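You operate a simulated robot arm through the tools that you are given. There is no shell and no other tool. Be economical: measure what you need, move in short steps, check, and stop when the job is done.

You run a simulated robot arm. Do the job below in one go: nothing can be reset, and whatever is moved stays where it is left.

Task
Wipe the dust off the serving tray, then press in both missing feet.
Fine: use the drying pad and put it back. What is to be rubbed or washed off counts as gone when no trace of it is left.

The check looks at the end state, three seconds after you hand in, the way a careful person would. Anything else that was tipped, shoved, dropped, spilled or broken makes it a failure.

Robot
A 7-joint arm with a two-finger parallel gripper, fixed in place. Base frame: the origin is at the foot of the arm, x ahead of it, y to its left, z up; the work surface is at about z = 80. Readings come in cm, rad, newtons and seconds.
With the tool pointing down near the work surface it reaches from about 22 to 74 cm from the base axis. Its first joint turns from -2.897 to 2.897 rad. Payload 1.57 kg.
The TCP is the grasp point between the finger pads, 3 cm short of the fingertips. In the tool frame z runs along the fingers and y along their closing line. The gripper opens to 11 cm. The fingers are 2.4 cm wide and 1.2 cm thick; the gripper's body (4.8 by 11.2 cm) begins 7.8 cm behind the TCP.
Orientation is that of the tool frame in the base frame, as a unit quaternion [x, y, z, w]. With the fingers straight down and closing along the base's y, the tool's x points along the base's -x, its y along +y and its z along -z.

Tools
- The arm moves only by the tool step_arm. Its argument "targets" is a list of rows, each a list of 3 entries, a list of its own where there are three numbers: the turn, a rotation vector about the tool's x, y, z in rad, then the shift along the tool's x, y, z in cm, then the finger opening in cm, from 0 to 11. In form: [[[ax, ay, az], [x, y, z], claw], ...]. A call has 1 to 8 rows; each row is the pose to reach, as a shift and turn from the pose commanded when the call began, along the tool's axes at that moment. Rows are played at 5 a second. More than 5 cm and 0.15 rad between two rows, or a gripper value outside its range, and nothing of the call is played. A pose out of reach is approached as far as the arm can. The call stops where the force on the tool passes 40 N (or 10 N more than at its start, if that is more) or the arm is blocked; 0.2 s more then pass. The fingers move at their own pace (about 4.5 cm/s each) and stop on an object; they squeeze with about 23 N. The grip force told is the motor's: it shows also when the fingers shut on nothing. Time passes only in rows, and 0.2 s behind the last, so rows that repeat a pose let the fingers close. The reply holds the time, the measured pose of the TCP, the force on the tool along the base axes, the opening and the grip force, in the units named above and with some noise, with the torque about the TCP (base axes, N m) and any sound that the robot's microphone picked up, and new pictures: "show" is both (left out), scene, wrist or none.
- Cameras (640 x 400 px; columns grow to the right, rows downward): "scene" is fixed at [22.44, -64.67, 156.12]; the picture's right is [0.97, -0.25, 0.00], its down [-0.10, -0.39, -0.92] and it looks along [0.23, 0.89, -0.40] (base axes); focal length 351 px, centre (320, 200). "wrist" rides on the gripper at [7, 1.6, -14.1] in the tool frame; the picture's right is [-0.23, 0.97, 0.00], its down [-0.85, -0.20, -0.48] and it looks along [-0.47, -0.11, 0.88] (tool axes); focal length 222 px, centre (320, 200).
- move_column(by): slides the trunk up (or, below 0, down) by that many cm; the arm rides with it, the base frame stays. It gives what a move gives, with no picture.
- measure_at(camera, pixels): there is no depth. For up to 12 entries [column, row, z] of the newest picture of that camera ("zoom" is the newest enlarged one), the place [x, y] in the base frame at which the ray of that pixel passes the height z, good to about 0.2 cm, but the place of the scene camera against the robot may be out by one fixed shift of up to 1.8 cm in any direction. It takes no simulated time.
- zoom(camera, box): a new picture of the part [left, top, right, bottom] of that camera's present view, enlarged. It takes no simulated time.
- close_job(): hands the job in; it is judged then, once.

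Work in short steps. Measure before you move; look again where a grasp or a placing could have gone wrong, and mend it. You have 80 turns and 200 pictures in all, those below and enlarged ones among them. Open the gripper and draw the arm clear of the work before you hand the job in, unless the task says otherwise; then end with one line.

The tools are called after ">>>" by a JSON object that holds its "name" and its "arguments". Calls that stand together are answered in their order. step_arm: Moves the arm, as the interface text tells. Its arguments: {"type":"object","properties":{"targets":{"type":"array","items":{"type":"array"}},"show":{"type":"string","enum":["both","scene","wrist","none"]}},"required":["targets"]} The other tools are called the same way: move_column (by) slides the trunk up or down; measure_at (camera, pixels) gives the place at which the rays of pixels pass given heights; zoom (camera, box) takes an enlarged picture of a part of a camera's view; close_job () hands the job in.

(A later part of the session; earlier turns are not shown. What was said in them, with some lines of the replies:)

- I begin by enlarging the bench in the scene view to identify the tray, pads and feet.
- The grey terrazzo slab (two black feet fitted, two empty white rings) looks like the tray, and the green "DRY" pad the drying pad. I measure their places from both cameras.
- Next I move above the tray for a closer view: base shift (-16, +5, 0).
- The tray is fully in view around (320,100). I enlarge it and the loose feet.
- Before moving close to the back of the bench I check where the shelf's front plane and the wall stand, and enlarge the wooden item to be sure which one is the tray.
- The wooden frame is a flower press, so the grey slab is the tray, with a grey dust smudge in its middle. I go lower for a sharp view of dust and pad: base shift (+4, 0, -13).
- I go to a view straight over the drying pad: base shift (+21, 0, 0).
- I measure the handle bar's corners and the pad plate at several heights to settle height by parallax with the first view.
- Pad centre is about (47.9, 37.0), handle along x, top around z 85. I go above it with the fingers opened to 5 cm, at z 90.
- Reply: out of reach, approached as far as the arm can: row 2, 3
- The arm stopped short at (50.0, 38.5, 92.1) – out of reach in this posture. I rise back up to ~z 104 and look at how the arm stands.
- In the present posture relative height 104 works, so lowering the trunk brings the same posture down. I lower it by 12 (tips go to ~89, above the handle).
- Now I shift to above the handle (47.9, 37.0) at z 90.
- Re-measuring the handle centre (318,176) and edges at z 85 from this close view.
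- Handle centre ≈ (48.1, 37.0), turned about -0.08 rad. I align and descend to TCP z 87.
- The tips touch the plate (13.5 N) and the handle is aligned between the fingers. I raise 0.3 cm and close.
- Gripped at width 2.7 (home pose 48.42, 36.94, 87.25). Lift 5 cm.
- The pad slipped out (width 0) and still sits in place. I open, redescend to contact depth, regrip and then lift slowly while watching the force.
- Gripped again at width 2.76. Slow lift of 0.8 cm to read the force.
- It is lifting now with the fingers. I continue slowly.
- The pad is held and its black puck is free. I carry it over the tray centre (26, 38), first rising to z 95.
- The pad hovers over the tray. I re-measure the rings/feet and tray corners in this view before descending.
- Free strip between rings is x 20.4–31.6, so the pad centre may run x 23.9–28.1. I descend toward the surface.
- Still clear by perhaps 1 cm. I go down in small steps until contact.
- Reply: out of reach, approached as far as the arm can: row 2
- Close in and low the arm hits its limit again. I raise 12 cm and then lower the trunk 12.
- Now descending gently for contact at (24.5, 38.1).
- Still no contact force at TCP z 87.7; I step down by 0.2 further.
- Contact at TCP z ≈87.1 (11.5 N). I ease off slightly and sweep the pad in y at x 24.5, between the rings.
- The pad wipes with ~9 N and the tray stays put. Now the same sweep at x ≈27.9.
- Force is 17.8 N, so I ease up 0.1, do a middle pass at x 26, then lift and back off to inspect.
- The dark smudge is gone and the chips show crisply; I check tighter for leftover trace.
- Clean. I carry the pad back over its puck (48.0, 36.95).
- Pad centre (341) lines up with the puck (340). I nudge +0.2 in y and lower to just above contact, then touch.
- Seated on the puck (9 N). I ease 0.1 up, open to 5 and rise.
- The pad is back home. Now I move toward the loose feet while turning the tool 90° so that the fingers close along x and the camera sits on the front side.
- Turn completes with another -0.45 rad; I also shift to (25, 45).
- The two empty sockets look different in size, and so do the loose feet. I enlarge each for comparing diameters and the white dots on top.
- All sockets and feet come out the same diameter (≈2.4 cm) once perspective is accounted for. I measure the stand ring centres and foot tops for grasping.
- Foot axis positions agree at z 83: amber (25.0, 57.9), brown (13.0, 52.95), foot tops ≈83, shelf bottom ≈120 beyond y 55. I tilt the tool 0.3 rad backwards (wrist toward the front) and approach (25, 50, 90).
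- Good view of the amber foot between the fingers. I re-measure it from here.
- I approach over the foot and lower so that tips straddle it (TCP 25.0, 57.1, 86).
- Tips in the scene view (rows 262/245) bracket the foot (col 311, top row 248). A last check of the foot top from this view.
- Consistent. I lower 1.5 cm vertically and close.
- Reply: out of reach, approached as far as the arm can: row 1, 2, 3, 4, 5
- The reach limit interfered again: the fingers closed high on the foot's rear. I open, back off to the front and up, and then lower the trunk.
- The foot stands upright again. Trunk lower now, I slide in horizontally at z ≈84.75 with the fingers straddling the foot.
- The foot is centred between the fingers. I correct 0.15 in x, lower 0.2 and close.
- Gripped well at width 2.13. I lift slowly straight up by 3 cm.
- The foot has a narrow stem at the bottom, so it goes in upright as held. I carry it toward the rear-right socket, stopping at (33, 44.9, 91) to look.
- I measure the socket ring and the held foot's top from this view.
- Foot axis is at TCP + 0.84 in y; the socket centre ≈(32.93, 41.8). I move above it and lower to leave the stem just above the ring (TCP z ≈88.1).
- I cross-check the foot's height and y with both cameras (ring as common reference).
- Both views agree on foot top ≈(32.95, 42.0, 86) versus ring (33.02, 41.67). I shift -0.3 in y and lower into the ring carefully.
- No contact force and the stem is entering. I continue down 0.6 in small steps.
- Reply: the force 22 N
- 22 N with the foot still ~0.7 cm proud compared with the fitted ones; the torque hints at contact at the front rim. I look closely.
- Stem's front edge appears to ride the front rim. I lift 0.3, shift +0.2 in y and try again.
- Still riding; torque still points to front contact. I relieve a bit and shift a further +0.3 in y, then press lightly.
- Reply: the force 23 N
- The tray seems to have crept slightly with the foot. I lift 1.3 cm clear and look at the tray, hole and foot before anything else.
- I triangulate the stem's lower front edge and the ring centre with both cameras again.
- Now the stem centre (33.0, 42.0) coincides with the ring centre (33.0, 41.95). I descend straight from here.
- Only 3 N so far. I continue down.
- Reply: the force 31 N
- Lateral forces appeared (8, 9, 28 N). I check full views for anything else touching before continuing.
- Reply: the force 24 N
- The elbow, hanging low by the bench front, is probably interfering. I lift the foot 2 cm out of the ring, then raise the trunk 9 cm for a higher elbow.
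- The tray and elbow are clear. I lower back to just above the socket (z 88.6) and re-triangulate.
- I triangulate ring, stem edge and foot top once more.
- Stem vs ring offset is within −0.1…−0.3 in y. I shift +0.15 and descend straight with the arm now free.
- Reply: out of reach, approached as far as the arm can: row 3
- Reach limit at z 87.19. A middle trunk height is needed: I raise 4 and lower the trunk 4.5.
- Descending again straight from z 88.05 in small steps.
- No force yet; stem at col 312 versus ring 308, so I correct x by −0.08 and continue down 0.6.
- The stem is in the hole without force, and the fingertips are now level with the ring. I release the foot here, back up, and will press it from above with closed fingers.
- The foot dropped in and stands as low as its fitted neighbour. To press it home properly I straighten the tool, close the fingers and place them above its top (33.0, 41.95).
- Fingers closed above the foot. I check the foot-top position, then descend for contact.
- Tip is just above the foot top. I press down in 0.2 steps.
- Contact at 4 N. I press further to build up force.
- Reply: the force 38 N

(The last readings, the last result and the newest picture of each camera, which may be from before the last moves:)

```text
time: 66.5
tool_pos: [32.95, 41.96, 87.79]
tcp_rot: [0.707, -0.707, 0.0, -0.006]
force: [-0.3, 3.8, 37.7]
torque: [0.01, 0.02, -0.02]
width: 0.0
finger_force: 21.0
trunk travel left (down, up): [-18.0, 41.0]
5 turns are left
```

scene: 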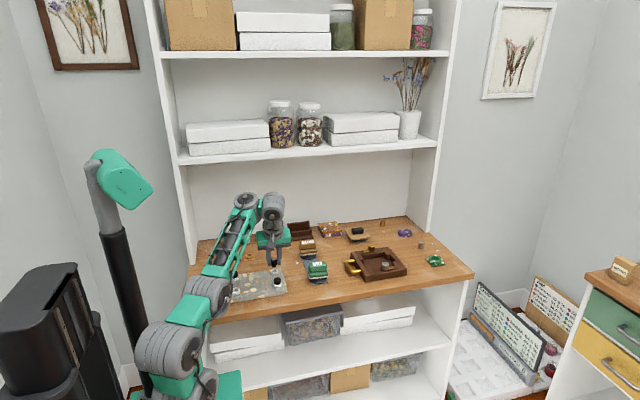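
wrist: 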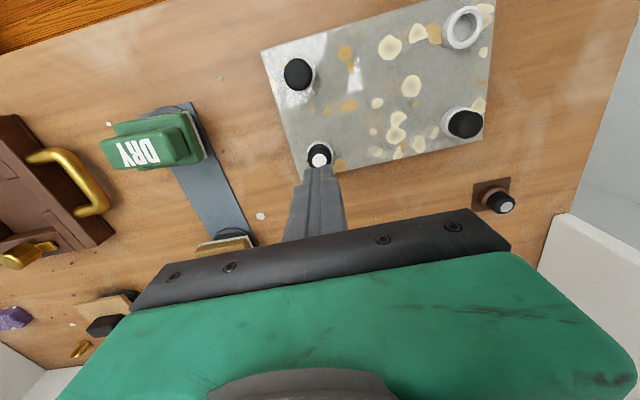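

The press held at 38 N with no further sink, so this foot is home. With few turns left I combine: rise and open, raise the trunk 5, approach the brown foot at (13.2, 52.9) low from the front, grip it, and lift slowly.

>>> {"name": "step_arm", "arguments": {"targets": [[[0, 0, 0], [0, 0, -2], 0], [[0, 0, 0], [0, 0, -5], 0], [[0, 0, 0], [0, 0, -8], 5], [[0, 0, 0], [0, 0, -8], 5]], "show": "none"}}

>>> {"name": "zoom", "arguments": {"camera": "scene", "box": [220, 245, 295, 305]}}

>>> {"name": "move_column", "arguments": {"by": 5}}

>>> {"name": "step_arm", "arguments": {"targets": [[[0, 0, 0], [-0.6, 3.95, 0.9], 5], [[0, 0, 0], [-1.2, 7.9, 1.8], 5], [[0, 0, 0], [-1.8, 11.85, 2.6], 5], [[0, 0, 0], [-2.4, 15.8, 3.5], 5], [[0, 0, 0], [-3.05, 19.75, 4.4], 5], [[0, 0, 0], [-4.5, 19.75, 8.4], 5], [[0, 0, 0], [-6.05, 19.75, 12.4], 5], [[0, 0, 0], [-6.05, 19.75, 16.0], 5]], "show": "both"}}

>>> {"name": "step_arm", "arguments": {"targets": [[[0, 0, 0], [-1.6, 0, 0], 5], [[0, 0, 0], [-3.3, 0, 0], 5], [[0, 0, 0], [-4.9, 0, 0], 5], [[0, 0, 0], [-4.9, 0, 0], 5]], "show": "both"}}

>>> {"name": "step_arm", "arguments": {"targets": [[[0, 0, 0], [0, 0, 0], 0], [[0, 0, 0], [0, 0, 0], 0], [[0, 0, 0], [0, 0, 0], 0], [[0, 0, 0], [0, 0, 0], 0]], "show": "wrist"}}

>>> {"name": "step_arm", "arguments": {"targets": [[[0, 0, 0], [0, 0, -0.35], 0], [[0, 0, 0], [0, 0, -0.8], 0], [[0, 0, 0], [0, 0, -1.4], 0], [[0, 0, 0], [0, 0, -2.1], 0], [[0, 0, 0], [0, 0, -3], 0], [[0, 0, 0], [2.5, 0, -3.4], 0], [[0, 0, 0], [5, 0, -4.5], 0], [[0, 0, 0], [6, 0, -6], 0]], "show": "both"}}

>>> {"name": "zoom", "arguments": {"camera": "wrist", "box": [280, 110, 380, 220]}}

>>> {"name": "zoom", "arguments": {"camera": "scene", "box": [205, 225, 295, 305]}}

```text
time: 67.5
tool_pos: [33.08, 41.94, 95.38]
tcp_rot: [-0.706, 0.708, 0.0, 0.0]
force: [0.4, 0.5, -0.9]
torque: [-0.03, 0.02, 0.03]
width: 4.98
finger_force: 0.3
trunk travel left (down, up): [-18.0, 41.0]
```

```text
6.67 times, centred on (258, 275) of scene
```

zoom: 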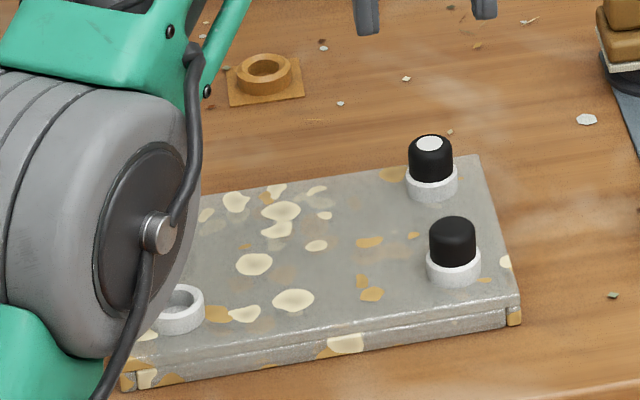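

```text
time: 68.4
tool_pos: [33.19, 42.13, 100.46]
tcp_rot: [-0.706, 0.708, 0.0, 0.0]
force: [-0.6, -0.5, 0.1]
torque: [0.01, -0.02, 0.03]
width: 4.97
finger_force: 0.0
trunk travel left (down, up): [-23.0, 36.0]
```

```text
time: 70.2
tool_pos: [13.44, 47.94, 84.56]
tcp_rot: [-0.706, 0.708, 0.0, 0.0]
force: [0.8, 0.7, 0.4]
torque: [0.02, -0.01, 0.0]
width: 5.04
finger_force: 0.1
trunk travel left (down, up): [-23.0, 36.0]
```

scene: 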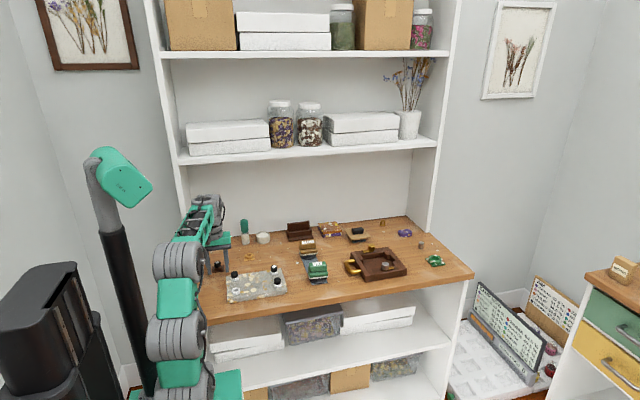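
wrist: 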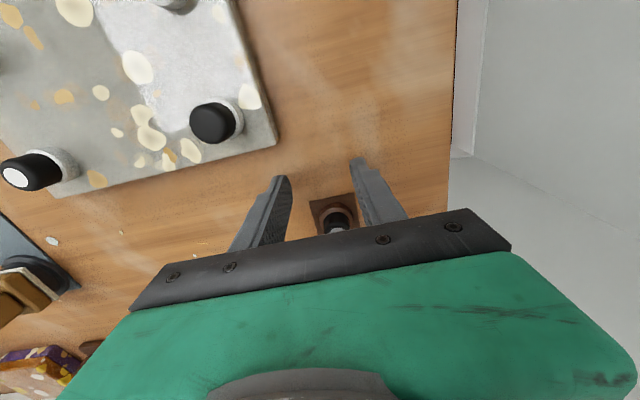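

```text
time: 71.2
tool_pos: [13.54, 52.9, 84.53]
tcp_rot: [-0.707, 0.708, 0.0, 0.0]
force: [0.9, 0.1, 0.7]
torque: [-0.02, 0.0, -0.02]
width: 5.02
finger_force: 0.1
trunk travel left (down, up): [-23.0, 36.0]
```

scene: 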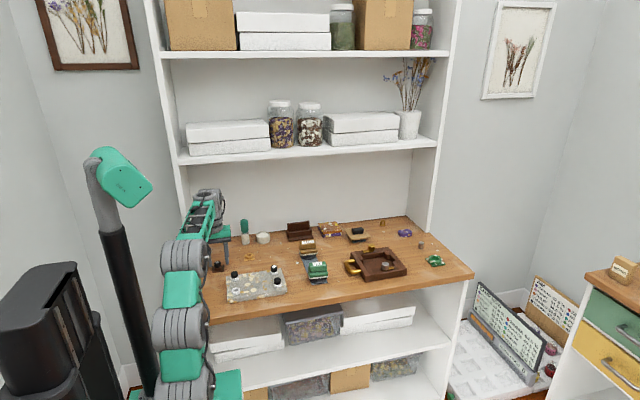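
wrist: 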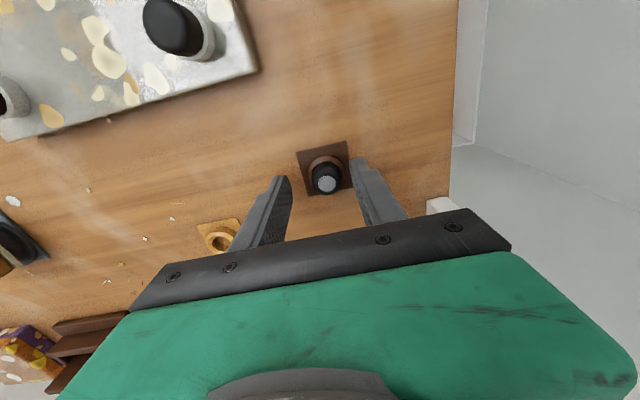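

```text
time: 72.2
tool_pos: [13.4, 52.86, 84.66]
tcp_rot: [-0.707, 0.707, 0.0, 0.0]
force: [-15.6, 1.5, 2.7]
torque: [0.04, 0.53, 0.02]
width: 2.1
finger_force: 23.2
trunk travel left (down, up): [-23.0, 36.0]
```

wrist: 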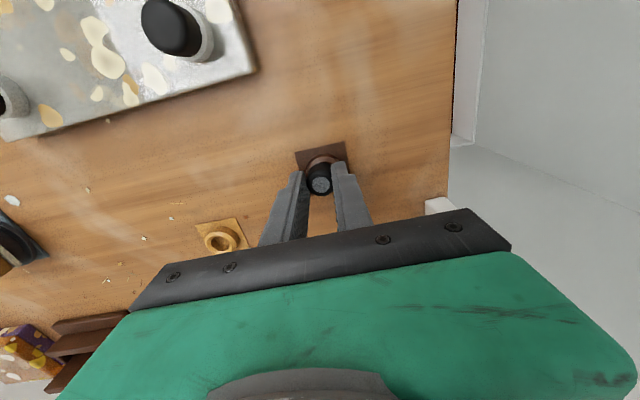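

```text
time: 74.0
tool_pos: [13.43, 47.08, 90.66]
tcp_rot: [-0.706, 0.708, 0.001, 0.0]
force: [0.3, 0.5, -0.3]
torque: [-0.03, 0.01, -0.01]
width: 2.06
finger_force: 22.8
trunk travel left (down, up): [-23.0, 36.0]
```

scene: 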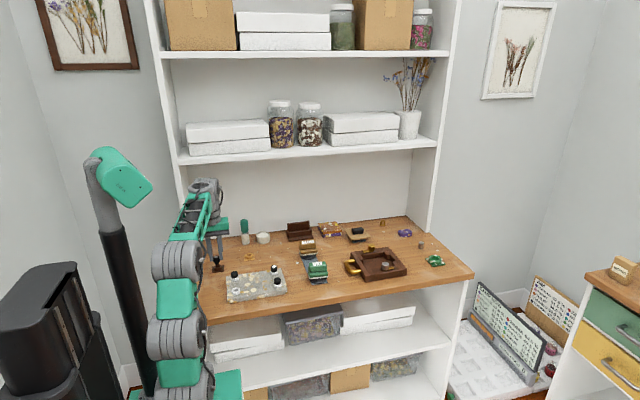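
wrist: 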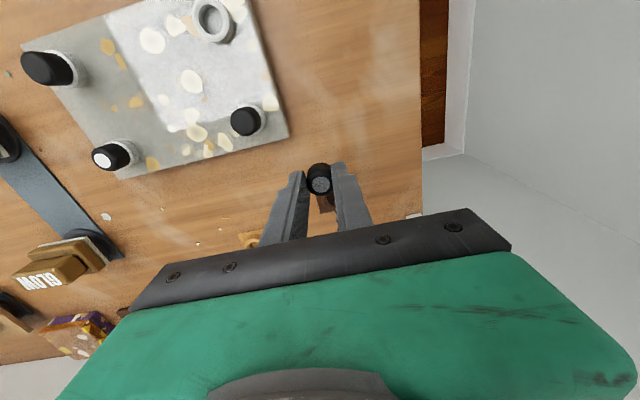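

```text
3.64 times, centred on (330, 165) of wrist
```

zoom: 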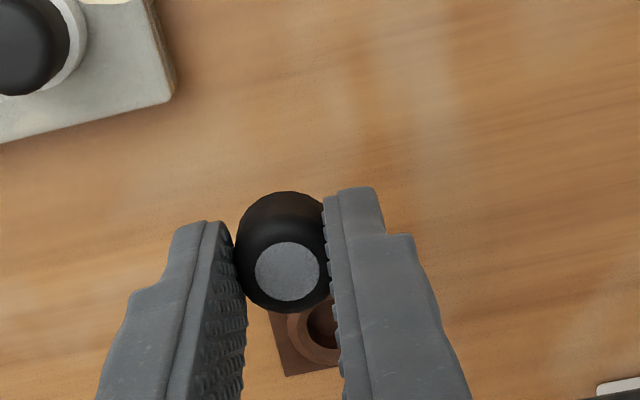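

```text
5.00 times, centred on (250, 265) of scene
4 turns are left
```

zoom: 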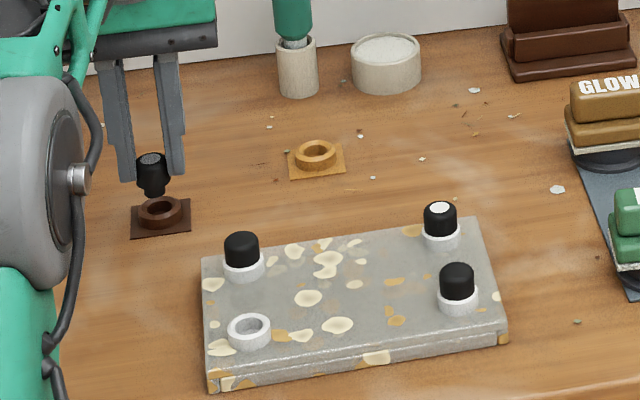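

The brown foot is held cleanly and the tray with three feet stands fine. I carry it over the front-left socket (≈18.95, 34.35), hover at z 88.5 and record views plus a measuring grid.

>>> {"name": "step_arm", "arguments": {"targets": [[[0, 0, 0], [1.6, -0.7, -1.3], 0], [[0, 0, 0], [4.4, -1.9, -1.5], 0], [[0, 0, 0], [7.2, -3.1, -1.5], 0], [[0, 0, 0], [10, -4.3, -1.5], 0], [[0, 0, 0], [12.75, -5.5, -1.5], 0], [[0, 0, 0], [12.75, -5.5, 0.5], 0], [[0, 0, 0], [12.75, -5.5, 2.2], 0], [[0, 0, 0], [12.75, -5.5, 2.2], 0]], "show": "both"}}

>>> {"name": "zoom", "arguments": {"camera": "wrist", "box": [290, 120, 350, 200]}}

>>> {"name": "zoom", "arguments": {"camera": "scene", "box": [222, 272, 250, 298]}}

>>> {"name": "measure_at", "arguments": {"camera": "wrist", "pixels": [[305, 140, 83], [305, 170, 83], [335, 140, 83], [335, 170, 83], [320, 155, 83], [320, 185, 83], [305, 140, 84.3], [305, 170, 84.3], [335, 140, 84.3], [335, 170, 84.3], [320, 155, 84.3], [320, 185, 84.3]]}}

>>> {"name": "measure_at", "arguments": {"camera": "scene", "pixels": [[230, 282, 83], [242, 282, 83], [230, 292, 83], [242, 292, 83], [236, 287, 83], [236, 287, 84.3], [230, 282, 84.3], [242, 292, 84.3]]}}

```text
time: 75.8
tool_pos: [19.07, 34.31, 88.37]
tcp_rot: [-0.707, 0.708, 0.0, 0.0]
force: [0.7, 0.6, 0.6]
torque: [0.01, 0.0, 0.01]
width: 2.06
finger_force: 22.7
trunk travel left (down, up): [-23.0, 36.0]
```

scene: 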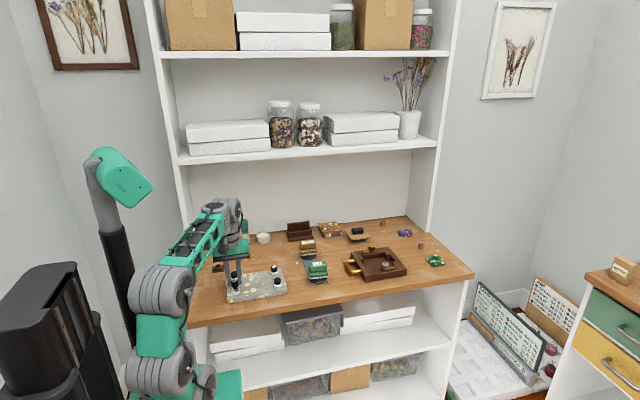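
wrist: 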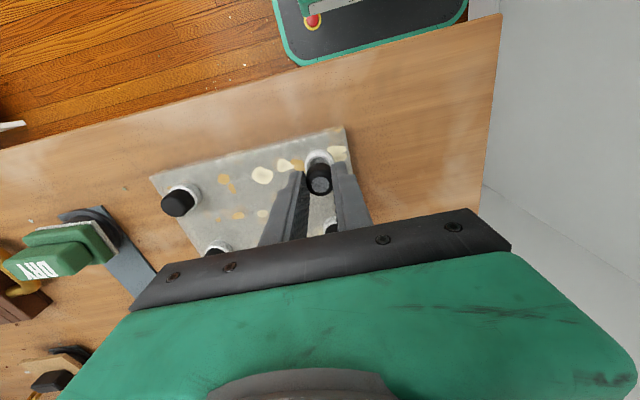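

```text
5.00 times, centred on (320, 160) of wrist
```

zoom: 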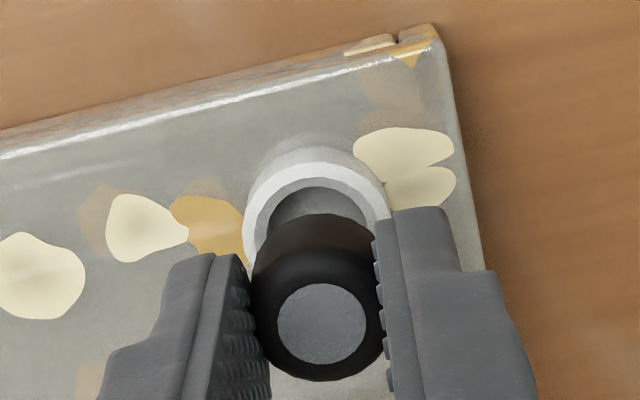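

```text
15.38 times, centred on (236, 285) of scene
```

zoom: 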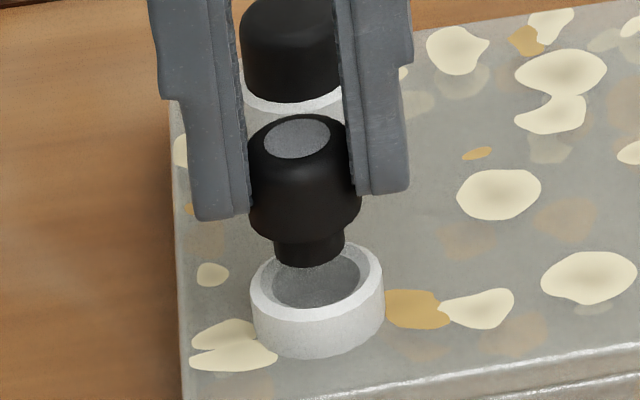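

```text
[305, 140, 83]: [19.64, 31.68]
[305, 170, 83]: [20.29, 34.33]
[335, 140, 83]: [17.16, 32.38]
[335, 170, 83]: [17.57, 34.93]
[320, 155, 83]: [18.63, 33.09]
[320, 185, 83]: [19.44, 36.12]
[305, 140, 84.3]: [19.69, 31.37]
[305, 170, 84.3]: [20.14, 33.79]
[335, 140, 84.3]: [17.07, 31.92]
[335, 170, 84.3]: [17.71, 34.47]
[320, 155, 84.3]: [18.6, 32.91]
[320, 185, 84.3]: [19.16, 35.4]
```

```text
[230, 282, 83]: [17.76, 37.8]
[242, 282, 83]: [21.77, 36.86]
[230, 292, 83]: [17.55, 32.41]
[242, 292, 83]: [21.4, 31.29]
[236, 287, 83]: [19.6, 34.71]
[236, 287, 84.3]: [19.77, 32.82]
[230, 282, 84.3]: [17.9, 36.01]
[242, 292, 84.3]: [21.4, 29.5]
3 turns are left
```

Foot (≈19.05, 34.1) versus ring (≈18.95, 34.2): nearly aligned, so I shift −0.05/+0.1 and lower 1.5 cm in small steps with views.

>>> {"name": "step_arm", "arguments": {"targets": [[[0, 0, 0], [-0.1, 0.05, 0.3], 0], [[0, 0, 0], [-0.1, 0.05, 0.6], 0], [[0, 0, 0], [-0.1, 0.05, 0.85], 0], [[0, 0, 0], [-0.1, 0.05, 1.05], 0]], "show": "none"}}

>>> {"name": "zoom", "arguments": {"camera": "scene", "box": [222, 272, 250, 298]}}

>>> {"name": "step_arm", "arguments": {"targets": [[[0, 0, 0], [0, 0, 0.15], 0], [[0, 0, 0], [0, 0, 0.3], 0], [[0, 0, 0], [0, 0, 0.45], 0]], "show": "both"}}

>>> {"name": "zoom", "arguments": {"camera": "scene", "box": [222, 272, 250, 298]}}

>>> {"name": "zoom", "arguments": {"camera": "wrist", "box": [290, 120, 350, 200]}}

```text
time: 76.8
tool_pos: [18.84, 34.35, 87.44]
tcp_rot: [-0.706, 0.708, 0.001, 0.004]
force: [0.2, -0.5, 22.7]
torque: [0.13, 0.08, 0.03]
width: 2.07
finger_force: 23.7
trunk travel left (down, up): [-23.0, 36.0]
```

```text
15.38 times, centred on (236, 285) of scene
```

zoom: 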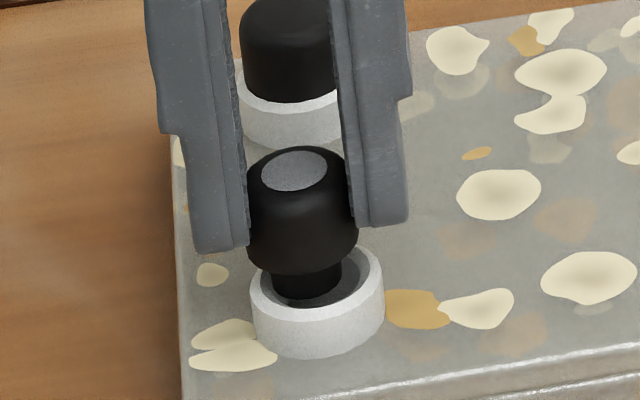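

```text
time: 77.6
tool_pos: [18.9, 34.3, 86.67]
tcp_rot: [-0.706, 0.708, 0.0, 0.0]
force: [0.8, -0.3, 0.4]
torque: [-0.01, 0.01, 0.0]
width: 2.06
finger_force: 22.3
trunk travel left (down, up): [-23.0, 36.0]
```

scene: 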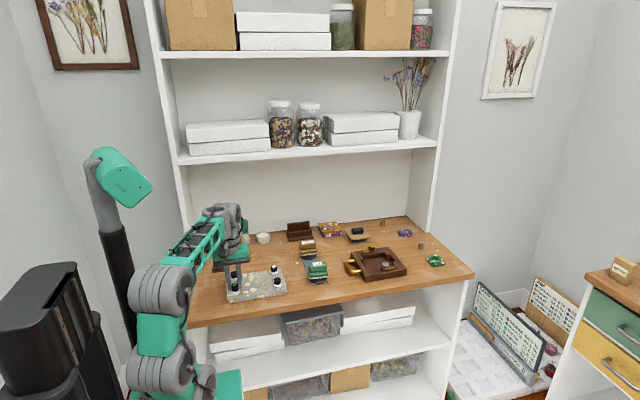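
wrist: 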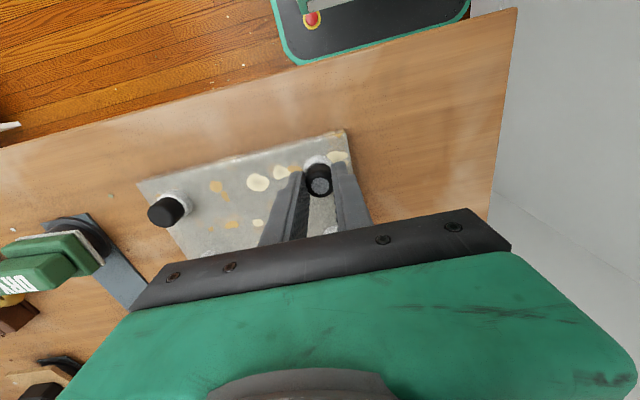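

```text
15.38 times, centred on (236, 285) of scene
```

zoom: 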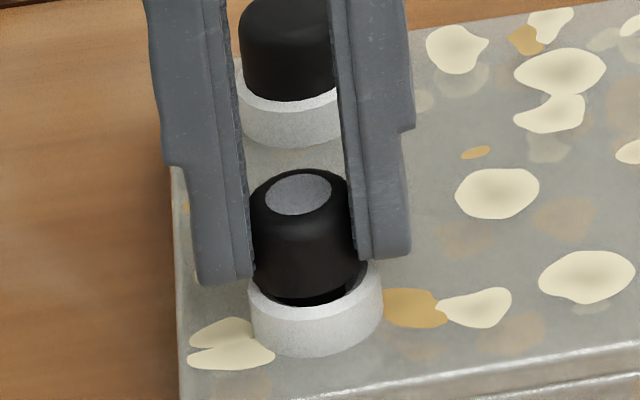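

```text
5.00 times, centred on (320, 160) of wrist
2 turns are left
```

zoom: 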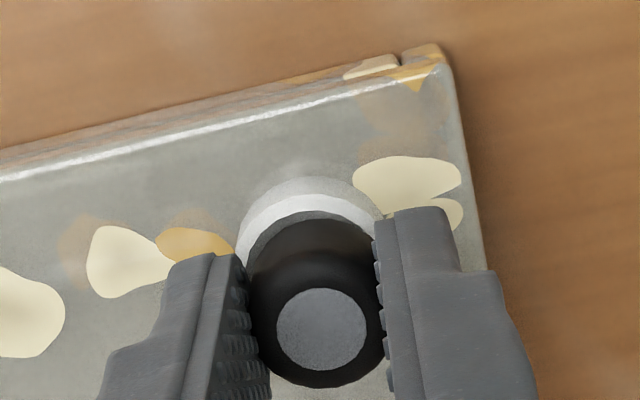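

The foot clicked into the hole (force fell from 22.7 to 0.4 N; body sits in the ring). Now I push slightly, release, rise, press its top with closed fingers, then retreat high and open, with views.

>>> {"name": "step_arm", "arguments": {"targets": [[[0, 0, 0], [0, 0, 0.12], 0], [[0, 0, 0], [0, 0, 0.25], 0], [[0, 0, 0], [0, 0, 0.25], 0]], "show": "none"}}

>>> {"name": "step_arm", "arguments": {"targets": [[[0, 0, 0], [0, 0, 0], 3], [[0, 0, 0], [0, 0, 0], 4.5], [[0, 0, 0], [0, 0, 0], 4.5], [[0, 0, 0], [0, 0, -2], 4.5], [[0, 0, 0], [0, 0, -5], 4.5], [[0, 0, 0], [0, 0, -7], 4.5], [[0, 0, 0], [0, 0, -7], 0], [[0, 0, 0], [0, 0, -7], 0]], "show": "wrist"}}

>>> {"name": "zoom", "arguments": {"camera": "scene", "box": [222, 262, 250, 298]}}

>>> {"name": "step_arm", "arguments": {"targets": [[[0, 0, 0], [0, 0, 2.5], 0], [[0, 0, 0], [0, 0, 4.8], 0], [[0, 0, 0], [0, 0, 5.3], 0], [[0, 0, 0], [0, 0, 5.6], 0], [[0, 0, 0], [0, 0, 5.8], 0], [[0, 0, 0], [0, 0, 5.95], 0], [[0, 0, 0], [0, 0, 6.1], 0]], "show": "none"}}

>>> {"name": "zoom", "arguments": {"camera": "scene", "box": [222, 262, 250, 298]}}

>>> {"name": "step_arm", "arguments": {"targets": [[[0, 0, 0], [0, 0, -2], 0], [[0, 0, 0], [0, 0, -5], 0], [[0, 0, 0], [0, 0, -9], 4], [[0, 0, 0], [0, 0, -13], 6], [[0, 0, 0], [0, 0, -17], 8], [[0, 0, 0], [0, 0, -17], 8]], "show": "both"}}

>>> {"name": "zoom", "arguments": {"camera": "scene", "box": [205, 235, 335, 310]}}

>>> {"name": "zoom", "arguments": {"camera": "scene", "box": [222, 262, 290, 302]}}

```text
time: 78.4
tool_pos: [18.87, 34.29, 86.41]
tcp_rot: [-0.706, 0.708, 0.0, -0.001]
force: [0.4, 0.5, -0.5]
torque: [0.02, 0.0, -0.02]
width: 2.07
finger_force: 22.9
trunk travel left (down, up): [-23.0, 36.0]
```

```text
time: 80.2
tool_pos: [19.06, 34.47, 93.54]
tcp_rot: [-0.707, 0.708, 0.0, 0.0]
force: [0.0, -0.2, 0.2]
torque: [0.0, 0.01, -0.05]
width: 0.0
finger_force: 4.3
trunk travel left (down, up): [-23.0, 36.0]
```

wrist: 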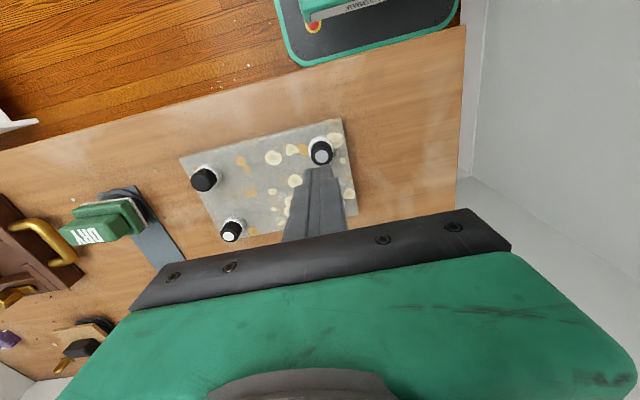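

```text
11.11 times, centred on (236, 280) of scene
```

zoom: 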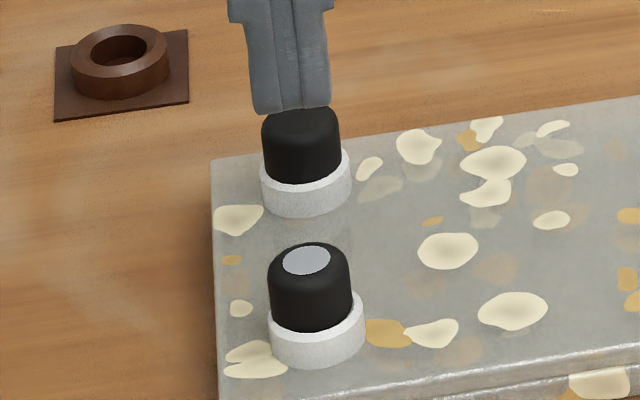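

```text
time: 81.8
tool_pos: [19.08, 34.33, 87.91]
tcp_rot: [-0.705, 0.709, 0.003, 0.005]
force: [12.6, -4.6, 35.5]
torque: [-0.31, -0.37, 0.05]
width: 0.0
finger_force: 21.2
trunk travel left (down, up): [-23.0, 36.0]
```

```text
11.11 times, centred on (236, 280) of scene
```

zoom: 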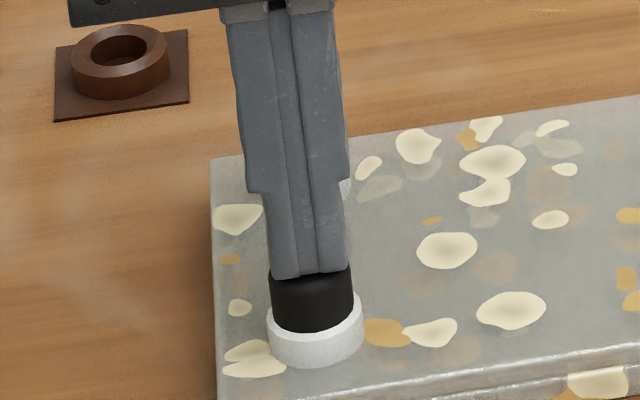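

```text
time: 83.2
tool_pos: [18.88, 34.2, 104.31]
tcp_rot: [-0.706, 0.708, -0.001, 0.0]
force: [0.7, 0.4, 0.4]
torque: [-0.01, 0.0, -0.01]
width: 8.01
finger_force: 0.0
trunk travel left (down, up): [-23.0, 36.0]
```

scene: 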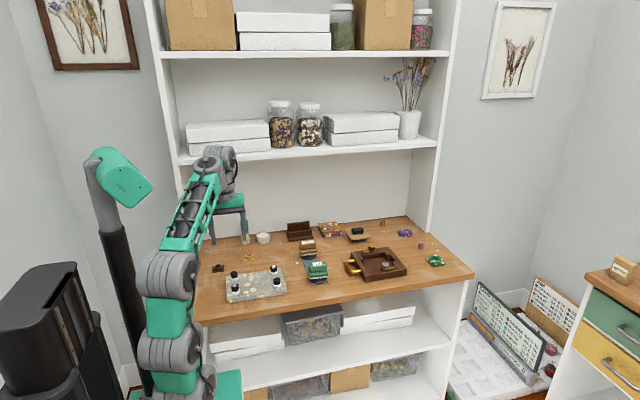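
wrist: 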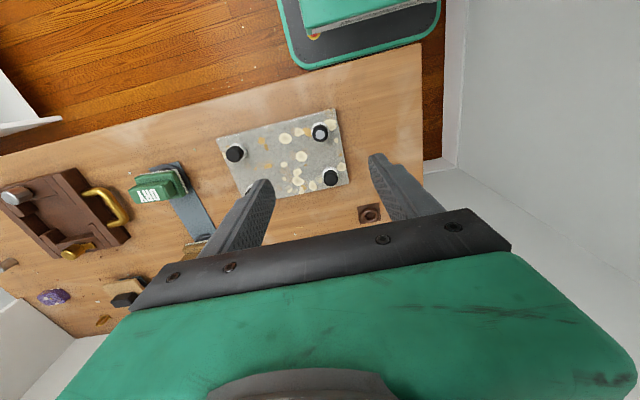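

```text
4.92 times, centred on (270, 272) of scene
```

zoom: 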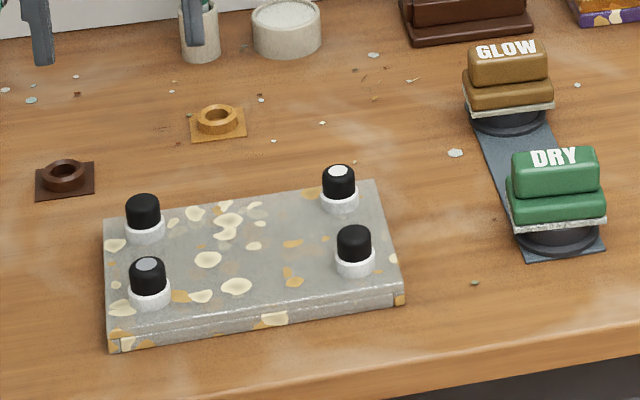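

```text
9.41 times, centred on (256, 282) of scene
1 turns are left
```

zoom: 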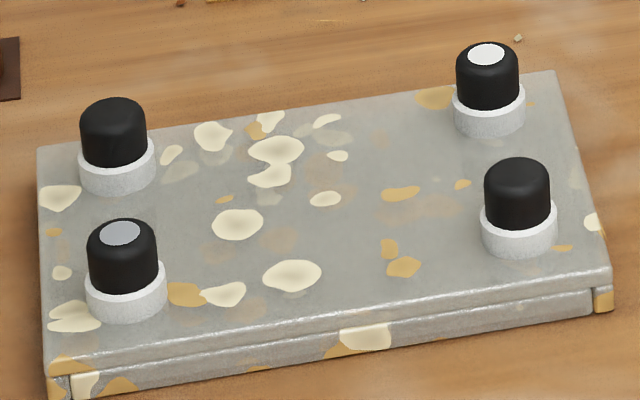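

All four feet stand seated and level, the tray is clean, the pad is back on its puck and the open gripper is clear of the work. I hand in now.

>>> {"name": "close_job", "arguments": {}}

```text
The job is handed in.
```

The serving tray is wiped with no dust visible, both missing feet are pressed in and level with the other two, and the drying pad is back on its stand. While I was seating the first foot, the tray slid a few millimetres on the bench.
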